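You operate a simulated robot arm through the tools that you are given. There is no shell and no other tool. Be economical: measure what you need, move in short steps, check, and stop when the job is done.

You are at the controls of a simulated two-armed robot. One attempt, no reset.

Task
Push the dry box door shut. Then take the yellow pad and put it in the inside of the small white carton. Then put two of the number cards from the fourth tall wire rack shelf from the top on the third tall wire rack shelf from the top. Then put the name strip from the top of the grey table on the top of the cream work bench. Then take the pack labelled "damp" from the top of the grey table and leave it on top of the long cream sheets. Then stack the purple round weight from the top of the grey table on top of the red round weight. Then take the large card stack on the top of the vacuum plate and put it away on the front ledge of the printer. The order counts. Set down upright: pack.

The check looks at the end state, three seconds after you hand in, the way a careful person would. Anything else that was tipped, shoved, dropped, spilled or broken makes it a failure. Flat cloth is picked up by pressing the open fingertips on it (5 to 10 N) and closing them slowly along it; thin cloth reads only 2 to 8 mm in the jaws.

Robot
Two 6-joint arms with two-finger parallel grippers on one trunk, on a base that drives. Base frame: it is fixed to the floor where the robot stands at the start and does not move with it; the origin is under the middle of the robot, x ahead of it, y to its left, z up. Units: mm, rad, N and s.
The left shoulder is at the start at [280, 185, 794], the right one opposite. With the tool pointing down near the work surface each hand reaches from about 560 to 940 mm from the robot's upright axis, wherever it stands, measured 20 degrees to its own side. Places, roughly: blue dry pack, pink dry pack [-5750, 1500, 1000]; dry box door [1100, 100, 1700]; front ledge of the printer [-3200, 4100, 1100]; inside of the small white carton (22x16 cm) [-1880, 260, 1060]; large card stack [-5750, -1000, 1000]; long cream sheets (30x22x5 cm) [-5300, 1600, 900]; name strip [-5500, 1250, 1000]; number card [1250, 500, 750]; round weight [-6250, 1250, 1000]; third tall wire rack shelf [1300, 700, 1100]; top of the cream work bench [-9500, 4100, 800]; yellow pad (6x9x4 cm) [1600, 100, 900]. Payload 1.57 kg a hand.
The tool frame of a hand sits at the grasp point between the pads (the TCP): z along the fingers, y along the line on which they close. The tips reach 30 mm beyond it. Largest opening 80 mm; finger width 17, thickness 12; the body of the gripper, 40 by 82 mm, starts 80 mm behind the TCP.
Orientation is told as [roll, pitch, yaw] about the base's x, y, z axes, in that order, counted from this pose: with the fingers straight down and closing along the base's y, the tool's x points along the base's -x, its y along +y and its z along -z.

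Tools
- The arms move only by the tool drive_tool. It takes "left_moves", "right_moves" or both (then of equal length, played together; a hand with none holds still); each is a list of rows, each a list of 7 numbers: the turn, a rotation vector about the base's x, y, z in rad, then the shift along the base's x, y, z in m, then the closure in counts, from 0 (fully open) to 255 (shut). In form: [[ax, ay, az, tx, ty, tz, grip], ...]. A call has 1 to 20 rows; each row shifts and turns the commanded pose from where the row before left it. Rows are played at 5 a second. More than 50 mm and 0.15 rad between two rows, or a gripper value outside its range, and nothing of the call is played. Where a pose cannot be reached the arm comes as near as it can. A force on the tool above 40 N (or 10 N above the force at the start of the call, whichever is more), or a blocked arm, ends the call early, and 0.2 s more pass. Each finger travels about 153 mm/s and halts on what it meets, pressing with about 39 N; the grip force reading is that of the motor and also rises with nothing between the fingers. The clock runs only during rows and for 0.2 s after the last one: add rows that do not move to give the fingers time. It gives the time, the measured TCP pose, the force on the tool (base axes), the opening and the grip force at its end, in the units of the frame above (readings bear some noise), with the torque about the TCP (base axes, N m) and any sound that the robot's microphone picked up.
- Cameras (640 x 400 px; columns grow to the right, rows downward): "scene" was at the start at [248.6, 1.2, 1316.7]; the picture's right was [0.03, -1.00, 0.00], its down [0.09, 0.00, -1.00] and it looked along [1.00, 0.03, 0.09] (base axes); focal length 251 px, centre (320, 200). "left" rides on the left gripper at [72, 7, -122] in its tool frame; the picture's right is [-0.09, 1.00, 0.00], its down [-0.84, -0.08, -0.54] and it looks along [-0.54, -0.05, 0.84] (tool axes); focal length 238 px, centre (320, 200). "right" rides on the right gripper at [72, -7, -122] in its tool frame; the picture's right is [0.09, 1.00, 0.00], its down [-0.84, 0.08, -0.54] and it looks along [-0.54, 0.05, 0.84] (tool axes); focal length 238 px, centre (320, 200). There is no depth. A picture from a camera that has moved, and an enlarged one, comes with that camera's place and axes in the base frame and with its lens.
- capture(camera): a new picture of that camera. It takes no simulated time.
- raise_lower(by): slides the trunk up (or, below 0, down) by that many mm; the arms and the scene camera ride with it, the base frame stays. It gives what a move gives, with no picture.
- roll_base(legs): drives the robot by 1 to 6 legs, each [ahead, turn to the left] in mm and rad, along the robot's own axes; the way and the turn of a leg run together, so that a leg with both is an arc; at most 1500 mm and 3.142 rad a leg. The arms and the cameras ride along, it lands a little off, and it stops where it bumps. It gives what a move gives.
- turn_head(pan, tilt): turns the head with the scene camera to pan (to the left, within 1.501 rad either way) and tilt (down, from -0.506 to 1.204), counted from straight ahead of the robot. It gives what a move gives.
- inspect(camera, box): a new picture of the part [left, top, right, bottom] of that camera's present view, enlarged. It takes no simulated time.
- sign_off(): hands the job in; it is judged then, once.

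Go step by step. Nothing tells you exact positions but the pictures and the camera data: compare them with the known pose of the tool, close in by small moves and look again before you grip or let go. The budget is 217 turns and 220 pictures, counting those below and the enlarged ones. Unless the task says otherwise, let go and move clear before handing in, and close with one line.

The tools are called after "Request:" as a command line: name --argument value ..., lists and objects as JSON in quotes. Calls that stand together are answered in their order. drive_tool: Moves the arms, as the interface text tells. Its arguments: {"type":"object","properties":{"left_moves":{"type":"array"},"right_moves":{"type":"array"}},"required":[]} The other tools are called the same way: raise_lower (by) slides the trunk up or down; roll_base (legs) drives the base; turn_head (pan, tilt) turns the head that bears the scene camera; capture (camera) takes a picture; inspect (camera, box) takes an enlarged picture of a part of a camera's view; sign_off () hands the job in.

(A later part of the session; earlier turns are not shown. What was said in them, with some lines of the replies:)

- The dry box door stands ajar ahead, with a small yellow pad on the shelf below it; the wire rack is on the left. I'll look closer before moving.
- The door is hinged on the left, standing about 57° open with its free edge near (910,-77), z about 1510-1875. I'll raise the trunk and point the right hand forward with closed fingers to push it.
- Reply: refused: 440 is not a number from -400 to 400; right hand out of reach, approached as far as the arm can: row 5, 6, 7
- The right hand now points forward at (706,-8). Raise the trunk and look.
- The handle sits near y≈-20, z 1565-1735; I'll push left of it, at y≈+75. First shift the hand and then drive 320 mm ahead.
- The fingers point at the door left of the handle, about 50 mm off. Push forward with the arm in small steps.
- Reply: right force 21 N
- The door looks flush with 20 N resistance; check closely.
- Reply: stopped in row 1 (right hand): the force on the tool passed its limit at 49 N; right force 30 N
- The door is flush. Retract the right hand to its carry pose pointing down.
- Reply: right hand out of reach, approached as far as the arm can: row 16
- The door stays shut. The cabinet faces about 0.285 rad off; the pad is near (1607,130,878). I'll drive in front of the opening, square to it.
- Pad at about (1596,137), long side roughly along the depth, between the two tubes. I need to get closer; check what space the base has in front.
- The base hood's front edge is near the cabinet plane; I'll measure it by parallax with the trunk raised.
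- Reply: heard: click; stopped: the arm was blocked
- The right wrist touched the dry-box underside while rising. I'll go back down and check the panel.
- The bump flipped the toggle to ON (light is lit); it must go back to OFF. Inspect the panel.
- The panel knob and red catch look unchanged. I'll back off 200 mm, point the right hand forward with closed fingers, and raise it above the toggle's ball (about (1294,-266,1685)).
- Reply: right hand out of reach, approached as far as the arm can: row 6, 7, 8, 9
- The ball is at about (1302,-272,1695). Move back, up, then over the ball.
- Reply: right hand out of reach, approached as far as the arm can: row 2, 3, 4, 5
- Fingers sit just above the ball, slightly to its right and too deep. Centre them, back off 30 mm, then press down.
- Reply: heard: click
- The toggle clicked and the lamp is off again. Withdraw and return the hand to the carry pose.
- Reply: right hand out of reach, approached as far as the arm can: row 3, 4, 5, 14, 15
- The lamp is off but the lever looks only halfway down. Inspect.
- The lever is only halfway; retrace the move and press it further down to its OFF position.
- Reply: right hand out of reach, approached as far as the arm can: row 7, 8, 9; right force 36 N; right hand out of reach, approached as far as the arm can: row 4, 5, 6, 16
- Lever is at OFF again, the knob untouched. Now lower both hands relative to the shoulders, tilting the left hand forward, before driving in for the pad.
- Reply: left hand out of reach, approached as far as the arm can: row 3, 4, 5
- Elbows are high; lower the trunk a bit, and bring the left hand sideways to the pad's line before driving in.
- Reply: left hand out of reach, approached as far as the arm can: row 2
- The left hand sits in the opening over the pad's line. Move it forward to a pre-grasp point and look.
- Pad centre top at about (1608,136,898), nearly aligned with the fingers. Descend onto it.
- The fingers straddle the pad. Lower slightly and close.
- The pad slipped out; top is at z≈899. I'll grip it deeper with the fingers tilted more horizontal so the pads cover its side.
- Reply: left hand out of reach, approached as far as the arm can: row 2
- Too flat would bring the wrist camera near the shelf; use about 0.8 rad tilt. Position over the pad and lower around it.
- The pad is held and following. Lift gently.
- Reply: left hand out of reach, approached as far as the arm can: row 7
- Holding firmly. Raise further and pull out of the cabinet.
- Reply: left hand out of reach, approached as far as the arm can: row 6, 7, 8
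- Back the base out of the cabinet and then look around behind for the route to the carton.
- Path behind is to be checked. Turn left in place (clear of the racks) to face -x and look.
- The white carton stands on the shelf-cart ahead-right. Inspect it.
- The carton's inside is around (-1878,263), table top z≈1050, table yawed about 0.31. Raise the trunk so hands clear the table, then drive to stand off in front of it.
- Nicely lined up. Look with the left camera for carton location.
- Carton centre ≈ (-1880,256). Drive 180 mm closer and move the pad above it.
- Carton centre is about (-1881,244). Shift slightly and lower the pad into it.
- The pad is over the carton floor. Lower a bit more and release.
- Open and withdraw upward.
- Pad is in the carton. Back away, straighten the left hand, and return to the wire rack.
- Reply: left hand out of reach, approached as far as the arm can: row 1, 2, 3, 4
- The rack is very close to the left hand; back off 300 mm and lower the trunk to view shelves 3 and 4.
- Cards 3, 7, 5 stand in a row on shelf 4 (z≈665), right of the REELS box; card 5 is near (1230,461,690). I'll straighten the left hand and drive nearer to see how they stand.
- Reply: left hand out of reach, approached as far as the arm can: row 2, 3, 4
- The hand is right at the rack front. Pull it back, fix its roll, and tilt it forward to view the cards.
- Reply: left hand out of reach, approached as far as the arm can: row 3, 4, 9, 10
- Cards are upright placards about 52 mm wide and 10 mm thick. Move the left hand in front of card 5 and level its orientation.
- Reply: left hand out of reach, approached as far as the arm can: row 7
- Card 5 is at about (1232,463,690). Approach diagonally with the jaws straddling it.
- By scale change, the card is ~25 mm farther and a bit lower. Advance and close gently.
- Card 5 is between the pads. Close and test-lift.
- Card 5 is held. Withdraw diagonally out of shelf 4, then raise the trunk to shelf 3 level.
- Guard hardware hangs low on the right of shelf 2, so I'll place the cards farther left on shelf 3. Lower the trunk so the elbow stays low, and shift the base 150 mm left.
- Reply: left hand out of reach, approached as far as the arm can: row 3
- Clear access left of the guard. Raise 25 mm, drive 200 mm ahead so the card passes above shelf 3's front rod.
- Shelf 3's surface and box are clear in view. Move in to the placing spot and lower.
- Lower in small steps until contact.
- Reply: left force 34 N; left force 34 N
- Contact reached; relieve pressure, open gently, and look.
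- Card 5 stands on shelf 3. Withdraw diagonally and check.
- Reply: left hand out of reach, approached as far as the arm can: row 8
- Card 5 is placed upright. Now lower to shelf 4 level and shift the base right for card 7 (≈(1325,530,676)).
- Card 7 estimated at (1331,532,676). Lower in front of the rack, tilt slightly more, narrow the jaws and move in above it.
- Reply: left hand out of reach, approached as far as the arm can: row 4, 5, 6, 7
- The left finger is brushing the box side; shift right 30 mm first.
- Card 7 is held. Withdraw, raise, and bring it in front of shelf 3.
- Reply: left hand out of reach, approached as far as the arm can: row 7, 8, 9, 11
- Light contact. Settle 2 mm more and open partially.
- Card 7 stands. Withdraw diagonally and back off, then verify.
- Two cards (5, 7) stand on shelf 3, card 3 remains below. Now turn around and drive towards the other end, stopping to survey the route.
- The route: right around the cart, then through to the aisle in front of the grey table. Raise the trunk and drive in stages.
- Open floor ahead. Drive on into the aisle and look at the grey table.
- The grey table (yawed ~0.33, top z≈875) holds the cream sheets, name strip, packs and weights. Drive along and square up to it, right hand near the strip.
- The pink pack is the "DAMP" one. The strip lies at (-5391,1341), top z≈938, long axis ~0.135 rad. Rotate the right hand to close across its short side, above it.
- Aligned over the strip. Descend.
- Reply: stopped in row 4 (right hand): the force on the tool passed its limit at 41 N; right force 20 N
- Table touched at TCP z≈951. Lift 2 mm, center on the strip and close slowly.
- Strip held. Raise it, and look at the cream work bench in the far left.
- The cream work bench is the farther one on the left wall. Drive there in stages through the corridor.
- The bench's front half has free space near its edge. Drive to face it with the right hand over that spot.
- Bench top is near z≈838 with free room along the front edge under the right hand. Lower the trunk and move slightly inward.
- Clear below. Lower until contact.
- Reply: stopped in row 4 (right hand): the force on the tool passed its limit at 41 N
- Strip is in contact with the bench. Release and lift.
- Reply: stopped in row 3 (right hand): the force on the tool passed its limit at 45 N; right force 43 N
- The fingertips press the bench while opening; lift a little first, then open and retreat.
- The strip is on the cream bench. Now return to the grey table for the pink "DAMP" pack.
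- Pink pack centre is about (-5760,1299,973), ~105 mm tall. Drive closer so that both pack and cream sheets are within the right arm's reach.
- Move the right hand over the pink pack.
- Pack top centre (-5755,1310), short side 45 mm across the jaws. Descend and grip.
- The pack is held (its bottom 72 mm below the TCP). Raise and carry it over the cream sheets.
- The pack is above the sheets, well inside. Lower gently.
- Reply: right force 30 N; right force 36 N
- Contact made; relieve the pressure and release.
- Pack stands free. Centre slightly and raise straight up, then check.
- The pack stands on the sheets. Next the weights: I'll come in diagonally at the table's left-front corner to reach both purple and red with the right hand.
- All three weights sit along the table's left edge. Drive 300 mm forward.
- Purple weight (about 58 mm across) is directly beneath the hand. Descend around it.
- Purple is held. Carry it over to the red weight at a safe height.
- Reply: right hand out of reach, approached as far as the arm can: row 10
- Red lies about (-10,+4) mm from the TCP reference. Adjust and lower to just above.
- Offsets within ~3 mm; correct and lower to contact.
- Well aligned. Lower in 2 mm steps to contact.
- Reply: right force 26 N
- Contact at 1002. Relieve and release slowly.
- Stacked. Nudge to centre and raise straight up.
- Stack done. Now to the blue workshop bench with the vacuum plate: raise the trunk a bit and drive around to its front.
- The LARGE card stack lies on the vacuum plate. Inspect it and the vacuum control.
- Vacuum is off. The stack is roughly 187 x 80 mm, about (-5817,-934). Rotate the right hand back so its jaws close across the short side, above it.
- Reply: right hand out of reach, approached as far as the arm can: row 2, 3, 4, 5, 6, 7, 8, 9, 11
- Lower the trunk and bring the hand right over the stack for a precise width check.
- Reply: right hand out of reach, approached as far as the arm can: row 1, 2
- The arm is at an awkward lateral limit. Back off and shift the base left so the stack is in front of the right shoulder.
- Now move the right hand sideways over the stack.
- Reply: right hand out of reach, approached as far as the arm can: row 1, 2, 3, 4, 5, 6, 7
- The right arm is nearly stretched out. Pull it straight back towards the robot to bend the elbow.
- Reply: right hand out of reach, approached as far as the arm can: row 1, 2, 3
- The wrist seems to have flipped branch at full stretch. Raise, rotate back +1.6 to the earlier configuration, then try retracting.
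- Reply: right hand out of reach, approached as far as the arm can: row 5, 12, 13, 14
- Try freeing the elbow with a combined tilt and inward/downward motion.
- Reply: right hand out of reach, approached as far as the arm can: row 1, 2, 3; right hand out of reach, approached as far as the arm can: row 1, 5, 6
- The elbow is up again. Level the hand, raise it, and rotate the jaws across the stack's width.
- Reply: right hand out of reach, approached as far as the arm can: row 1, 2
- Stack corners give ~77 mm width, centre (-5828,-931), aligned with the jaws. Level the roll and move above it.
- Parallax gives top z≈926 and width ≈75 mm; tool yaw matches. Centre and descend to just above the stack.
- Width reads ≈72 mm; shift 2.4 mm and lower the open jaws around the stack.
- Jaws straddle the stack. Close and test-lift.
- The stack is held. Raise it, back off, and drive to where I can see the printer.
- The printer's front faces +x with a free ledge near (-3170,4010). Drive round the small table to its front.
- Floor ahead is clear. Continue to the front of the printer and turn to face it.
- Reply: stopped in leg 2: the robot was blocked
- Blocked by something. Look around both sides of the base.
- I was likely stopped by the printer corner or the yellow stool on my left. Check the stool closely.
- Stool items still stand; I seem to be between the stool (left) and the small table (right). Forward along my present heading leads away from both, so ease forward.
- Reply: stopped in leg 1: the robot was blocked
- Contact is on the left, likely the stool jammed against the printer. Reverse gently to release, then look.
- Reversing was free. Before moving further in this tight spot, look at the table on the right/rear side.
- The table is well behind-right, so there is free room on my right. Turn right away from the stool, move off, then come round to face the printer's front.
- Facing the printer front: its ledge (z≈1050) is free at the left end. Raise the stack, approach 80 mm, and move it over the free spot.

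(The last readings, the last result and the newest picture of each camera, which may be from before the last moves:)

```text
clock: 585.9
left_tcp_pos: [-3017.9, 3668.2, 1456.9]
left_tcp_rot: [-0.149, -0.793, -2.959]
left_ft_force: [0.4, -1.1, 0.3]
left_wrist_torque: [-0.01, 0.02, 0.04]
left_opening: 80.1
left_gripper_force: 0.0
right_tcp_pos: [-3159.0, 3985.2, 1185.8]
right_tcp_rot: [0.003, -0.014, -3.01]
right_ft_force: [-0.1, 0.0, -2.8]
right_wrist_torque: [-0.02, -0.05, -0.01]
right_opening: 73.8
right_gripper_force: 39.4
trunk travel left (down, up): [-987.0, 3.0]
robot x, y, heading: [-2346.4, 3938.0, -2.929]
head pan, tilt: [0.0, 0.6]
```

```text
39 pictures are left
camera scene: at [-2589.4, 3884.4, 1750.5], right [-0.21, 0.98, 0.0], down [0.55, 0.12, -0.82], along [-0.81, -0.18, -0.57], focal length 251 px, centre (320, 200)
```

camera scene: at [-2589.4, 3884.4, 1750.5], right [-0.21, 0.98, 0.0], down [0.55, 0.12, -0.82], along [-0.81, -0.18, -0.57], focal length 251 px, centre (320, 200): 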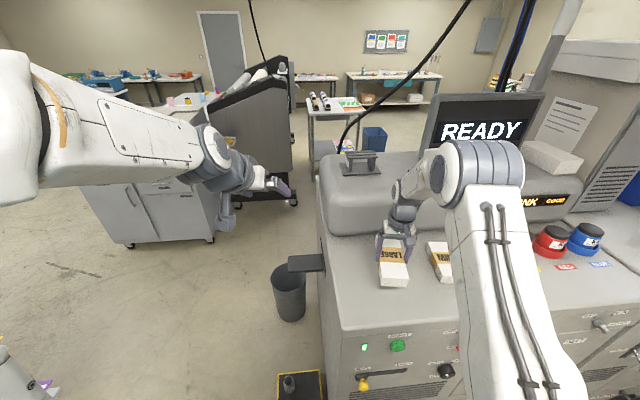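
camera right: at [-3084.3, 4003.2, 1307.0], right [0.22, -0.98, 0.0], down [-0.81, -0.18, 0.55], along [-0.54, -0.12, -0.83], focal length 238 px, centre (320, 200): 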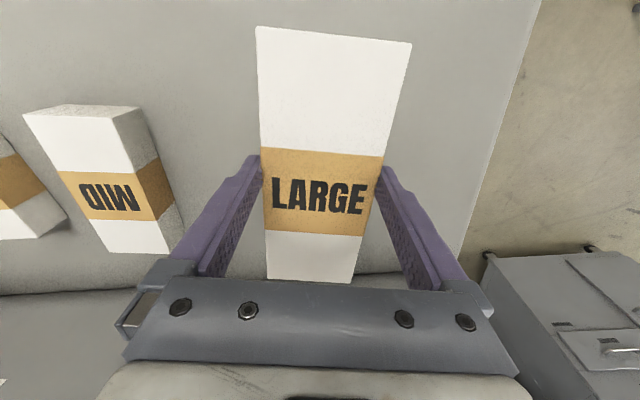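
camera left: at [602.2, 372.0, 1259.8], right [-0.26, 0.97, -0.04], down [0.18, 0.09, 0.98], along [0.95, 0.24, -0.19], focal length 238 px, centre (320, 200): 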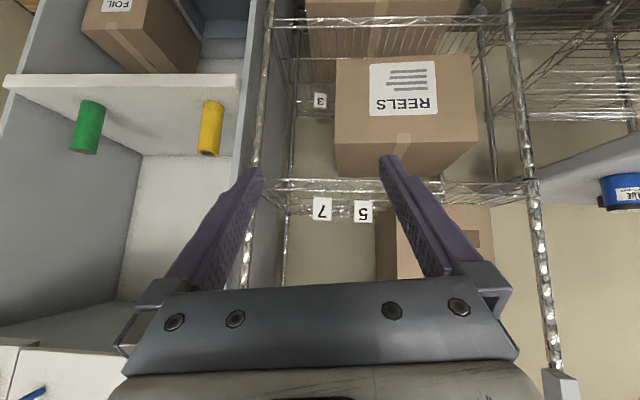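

Spot is clear, the MID stack is ~80 mm away. Lower gently to contact.

Request:
drive_tool --right_moves '[[0, 0, 0, 0, 0, -0.025, 255], [0, 0, 0, 0, 0, -0.025, 255], [0, 0, 0, 0, 0, -0.015, 255], [0, 0, 0, 0, 0, 0, 255]]'

Request:
inspect --camera "scene" --box '[330, 200, 470, 320]'

```text
clock: 586.9
left_tcp_pos: [-3016.3, 3668.8, 1457.7]
left_tcp_rot: [-0.147, -0.793, -2.958]
left_ft_force: [-0.4, 0.0, -0.4]
left_wrist_torque: [-0.02, -0.04, -0.01]
left_opening: 80.0
left_gripper_force: 0.2
right_tcp_pos: [-3161.7, 3986.5, 1124.7]
right_tcp_rot: [0.002, -0.024, -3.013]
right_ft_force: [-2.4, 1.9, 32.6]
right_wrist_torque: [0.13, -0.43, -0.04]
right_opening: 73.5
right_gripper_force: 39.3
trunk travel left (down, up): [-987.0, 3.0]
robot x, y, heading: [-2343.4, 3936.8, -2.923]
head pan, tilt: [0.0, 0.6]
```

```text
3.33 times, centred on (400, 260) of scene
camera zoom: at [-2587.4, 3884.5, 1751.1], right [-0.21, 0.98, 0.0], down [0.55, 0.12, -0.83], along [-0.81, -0.18, -0.56], focal length 838 px, centre (53, 0)
```

zoom: 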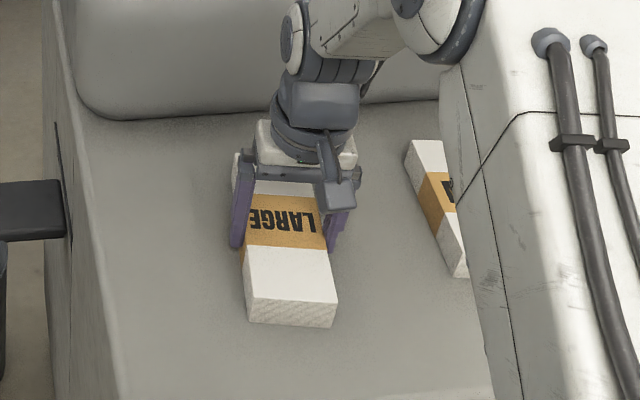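

Contact already (33 N). Relieve, open, and rise.

Request:
drive_tool --right_moves '[[0, 0, 0, 0, 0, 0.003, 255], [0, 0, 0, 0, 0, 0.002, 255], [0, 0, 0, 0, 0, 0, 255]]'

Request:
drive_tool --right_moves '[[0, 0, 0, 0, 0, 0, 15], [0, 0, 0, 0, 0, 0, 0], [0, 0, 0, 0, 0, 0, 0]]'

Request:
capture --camera "right"

```text
clock: 587.7
left_tcp_pos: [-3017.7, 3668.5, 1456.5]
left_tcp_rot: [-0.148, -0.794, -2.958]
left_ft_force: [0.3, -0.6, 0.3]
left_wrist_torque: [0.0, -0.01, 0.04]
left_opening: 79.7
left_gripper_force: 0.0
right_tcp_pos: [-3157.4, 3985.8, 1123.6]
right_tcp_rot: [0.002, -0.01, -3.011]
right_ft_force: [-2.1, 0.4, 2.5]
right_wrist_torque: [-0.06, 0.68, 0.0]
right_opening: 73.7
right_gripper_force: 38.8
trunk travel left (down, up): [-987.0, 3.0]
robot x, y, heading: [-2348.6, 3940.7, -2.928]
head pan, tilt: [0.0, 0.6]
```

```text
clock: 588.5
left_tcp_pos: [-3017.7, 3668.2, 1456.8]
left_tcp_rot: [-0.148, -0.793, -2.959]
left_ft_force: [0.0, -0.3, -0.6]
left_wrist_torque: [0.0, 0.04, 0.02]
left_opening: 80.0
left_gripper_force: 0.1
right_tcp_pos: [-3159.1, 3986.1, 1125.2]
right_tcp_rot: [0.001, -0.012, -3.01]
right_ft_force: [0.6, 0.6, 0.8]
right_wrist_torque: [-0.01, -0.04, -0.02]
right_opening: 80.2
right_gripper_force: 0.1
trunk travel left (down, up): [-987.0, 3.0]
robot x, y, heading: [-2346.7, 3939.1, -2.923]
head pan, tilt: [0.0, 0.6]
```

```text
37 pictures are left
camera right: at [-3084.8, 4003.9, 1246.9], right [0.22, -0.98, 0.0], down [-0.81, -0.18, 0.55], along [-0.54, -0.12, -0.83], focal length 238 px, centre (320, 200)
```

right: 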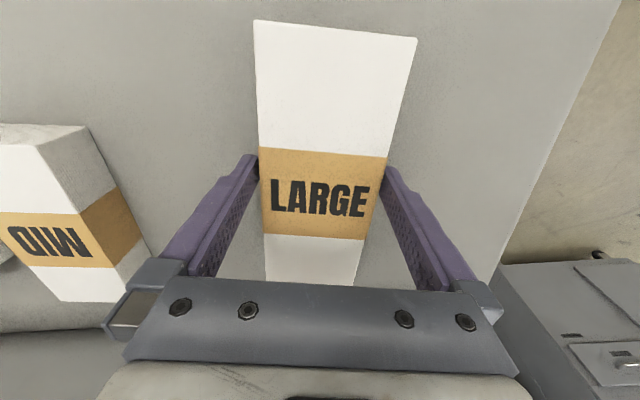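

Released. Rise straight up slowly and check.

Request:
drive_tool --right_moves '[[0, 0, 0, 0, 0, 0.006, 0], [0, 0, 0, 0, 0, 0.008, 0], [0, 0, 0, 0, 0, 0.012, 0], [0, 0, 0, 0, 0, 0.02, 0], [0, 0, 0, 0, 0, 0.03, 0], [0, 0, 0, 0, 0, 0.03, 0], [0, 0, 0, 0, 0, 0, 0]]'

Request:
capture --camera "scene"

```text
clock: 590.1
left_tcp_pos: [-3016.8, 3669.3, 1457.4]
left_tcp_rot: [-0.147, -0.795, -2.959]
left_ft_force: [0.2, -0.1, -0.5]
left_wrist_torque: [-0.01, -0.01, 0.0]
left_opening: 80.0
left_gripper_force: 0.0
right_tcp_pos: [-3158.8, 3984.5, 1230.9]
right_tcp_rot: [0.002, -0.014, -3.011]
right_ft_force: [0.4, 0.0, -0.3]
right_wrist_torque: [-0.01, -0.01, -0.02]
right_opening: 80.1
right_gripper_force: 0.0
trunk travel left (down, up): [-987.0, 3.0]
robot x, y, heading: [-2348.5, 3940.8, -2.933]
head pan, tilt: [0.0, 0.6]
```

```text
36 pictures are left
camera scene: at [-2589.0, 3884.5, 1750.5], right [-0.21, 0.98, 0.0], down [0.55, 0.12, -0.83], along [-0.81, -0.18, -0.56], focal length 251 px, centre (320, 200)
```

scene: 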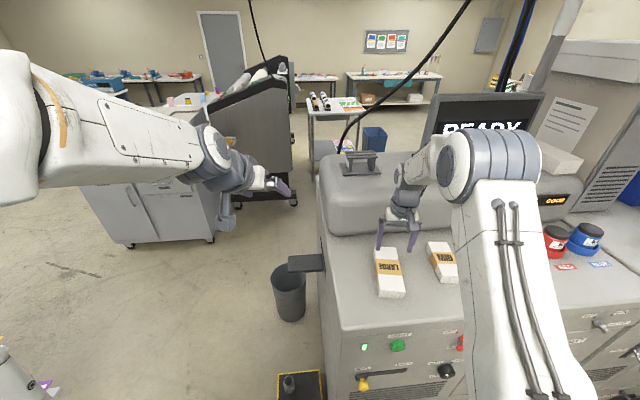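

The LARGE stack is on the ledge. Back off and inspect the yellow stool I may have nudged.

Request:
roll_base --legs '[[-250, 0]]'

Request:
turn_head --pan 0.3 --tilt 0.8

Request:
capture --camera "scene"

```text
clock: 591.9
left_tcp_pos: [-2771.3, 3720.3, 1457.1]
left_tcp_rot: [-0.147, -0.793, -2.953]
left_ft_force: [0.2, -0.3, -0.5]
left_wrist_torque: [0.01, -0.02, 0.01]
left_opening: 80.0
left_gripper_force: 0.1
right_tcp_pos: [-2916.3, 4035.3, 1231.1]
right_tcp_rot: [0.002, -0.015, -3.007]
right_ft_force: [0.0, -0.4, 0.4]
right_wrist_torque: [0.0, -0.01, 0.01]
right_opening: 80.0
right_gripper_force: 0.0
trunk travel left (down, up): [-987.0, 3.0]
robot x, y, heading: [-2102.8, 3991.2, -2.926]
head pan, tilt: [0.0, 0.6]
```

```text
clock: 592.7
left_tcp_pos: [-2773.4, 3718.8, 1457.2]
left_tcp_rot: [-0.147, -0.794, -2.953]
left_ft_force: [-0.1, 1.2, 0.7]
left_wrist_torque: [-0.03, 0.05, 0.01]
left_opening: 80.2
left_gripper_force: 0.0
right_tcp_pos: [-2915.1, 4034.8, 1230.4]
right_tcp_rot: [0.002, -0.017, -3.006]
right_ft_force: [-0.5, -0.7, 0.3]
right_wrist_torque: [0.02, -0.01, 0.04]
right_opening: 80.1
right_gripper_force: 0.1
trunk travel left (down, up): [-987.0, 3.0]
robot x, y, heading: [-2102.5, 3991.3, -2.921]
head pan, tilt: [0.3, 0.799]
```

```text
35 pictures are left
camera scene: at [-2329.0, 3916.8, 1733.7], right [-0.5, 0.87, 0.0], down [0.62, 0.36, -0.7], along [-0.61, -0.35, -0.72], focal length 251 px, centre (320, 200)
```

scene: 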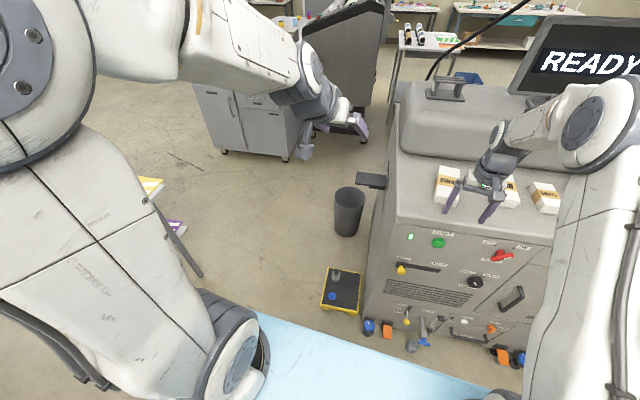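

I want to measure the stool against its original place; go back to the earlier viewpoint (through the middle of the gap) and compare.

Request:
roll_base --legs '[[0, 0.911], [465, 0], [0, -0.437], [1150, 0], [0, 0.57], [455, 0]]'

Request:
roll_base --legs '[[0, 0.41], [1410, 0], [0, -1.63], [0, -1.639]]'

Request:
turn_head --pan 0 --tilt 0.25

Request:
inspect --camera "scene" --box '[230, 120, 370, 310]'

```text
clock: 608.6
left_tcp_pos: [-3388.7, 1656.8, 1456.6]
left_tcp_rot: [-0.148, -0.794, -1.879]
left_ft_force: [-0.3, -0.4, -1.0]
left_wrist_torque: [-0.01, -0.01, 0.01]
left_opening: 80.0
left_gripper_force: 0.1
right_tcp_pos: [-3735.9, 1680.2, 1230.1]
right_tcp_rot: [0.0, -0.016, -1.934]
right_ft_force: [-0.2, 0.4, 0.0]
right_wrist_torque: [-0.01, -0.01, 0.01]
right_opening: 80.0
right_gripper_force: 0.0
trunk travel left (down, up): [-987.0, 3.0]
robot x, y, heading: [-3309.9, 2374.0, -1.847]
head pan, tilt: [0.3, 0.799]
```

```text
clock: 624.6
left_tcp_pos: [-3298.7, 1674.7, 1457.1]
left_tcp_rot: [-0.147, -0.795, 1.6]
left_ft_force: [0.2, -0.1, 0.9]
left_wrist_torque: [0.0, -0.01, 0.01]
left_opening: 80.0
left_gripper_force: 0.2
right_tcp_pos: [-2965.0, 1766.5, 1230.3]
right_tcp_rot: [0.004, -0.014, 1.547]
right_ft_force: [-0.8, -0.1, 0.3]
right_wrist_torque: [0.02, 0.02, 0.02]
right_opening: 80.1
right_gripper_force: 0.1
trunk travel left (down, up): [-987.0, 3.0]
robot x, y, heading: [-3131.5, 973.5, 1.631]
head pan, tilt: [0.3, 0.799]
```

```text
clock: 625.6
left_tcp_pos: [-3298.8, 1673.9, 1456.6]
left_tcp_rot: [-0.149, -0.795, 1.6]
left_ft_force: [-0.2, -0.5, 0.7]
left_wrist_torque: [-0.02, -0.01, 0.0]
left_opening: 80.0
left_gripper_force: 0.1
right_tcp_pos: [-2964.9, 1765.4, 1229.7]
right_tcp_rot: [-0.001, -0.014, 1.547]
right_ft_force: [-0.3, 0.6, -0.3]
right_wrist_torque: [0.02, -0.01, 0.01]
right_opening: 80.1
right_gripper_force: 0.0
trunk travel left (down, up): [-987.0, 3.0]
robot x, y, heading: [-3132.4, 971.5, 1.64]
head pan, tilt: [0.0, 0.25]
```

```text
2.11 times, centred on (300, 215) of scene
camera zoom: at [-3148.7, 1221.9, 1782.7], right [1.0, 0.06, 0.0], down [0.02, -0.25, -0.97], along [-0.06, 0.97, -0.25], focal length 529 px, centre (362, 168)
```

zoom: 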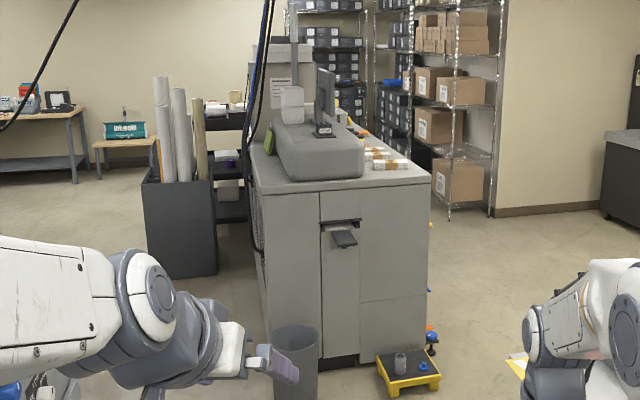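

Compared with the first view, the stool sits within about 2 cm of its original place with its items still on it, so I leave it. All the tasks are finished and both hands are empty and clear, so I'm handing in.

Request:
sign_off

```text
The job is handed in.
```

I finished all seven steps in order and handed in: door shut, pad in the white carton, cards 5 and 7 on shelf three, name strip on the cream bench, "damp" pack upright on the cream sheets, purple weight on red, large card stack on the printer ledge. Two bumps on the way could count against it: I knocked the dry box power switch to ON, then pushed it back to OFF, and the base was blocked twice beside the printer, where a yellow stool may have shifted about 2 cm.
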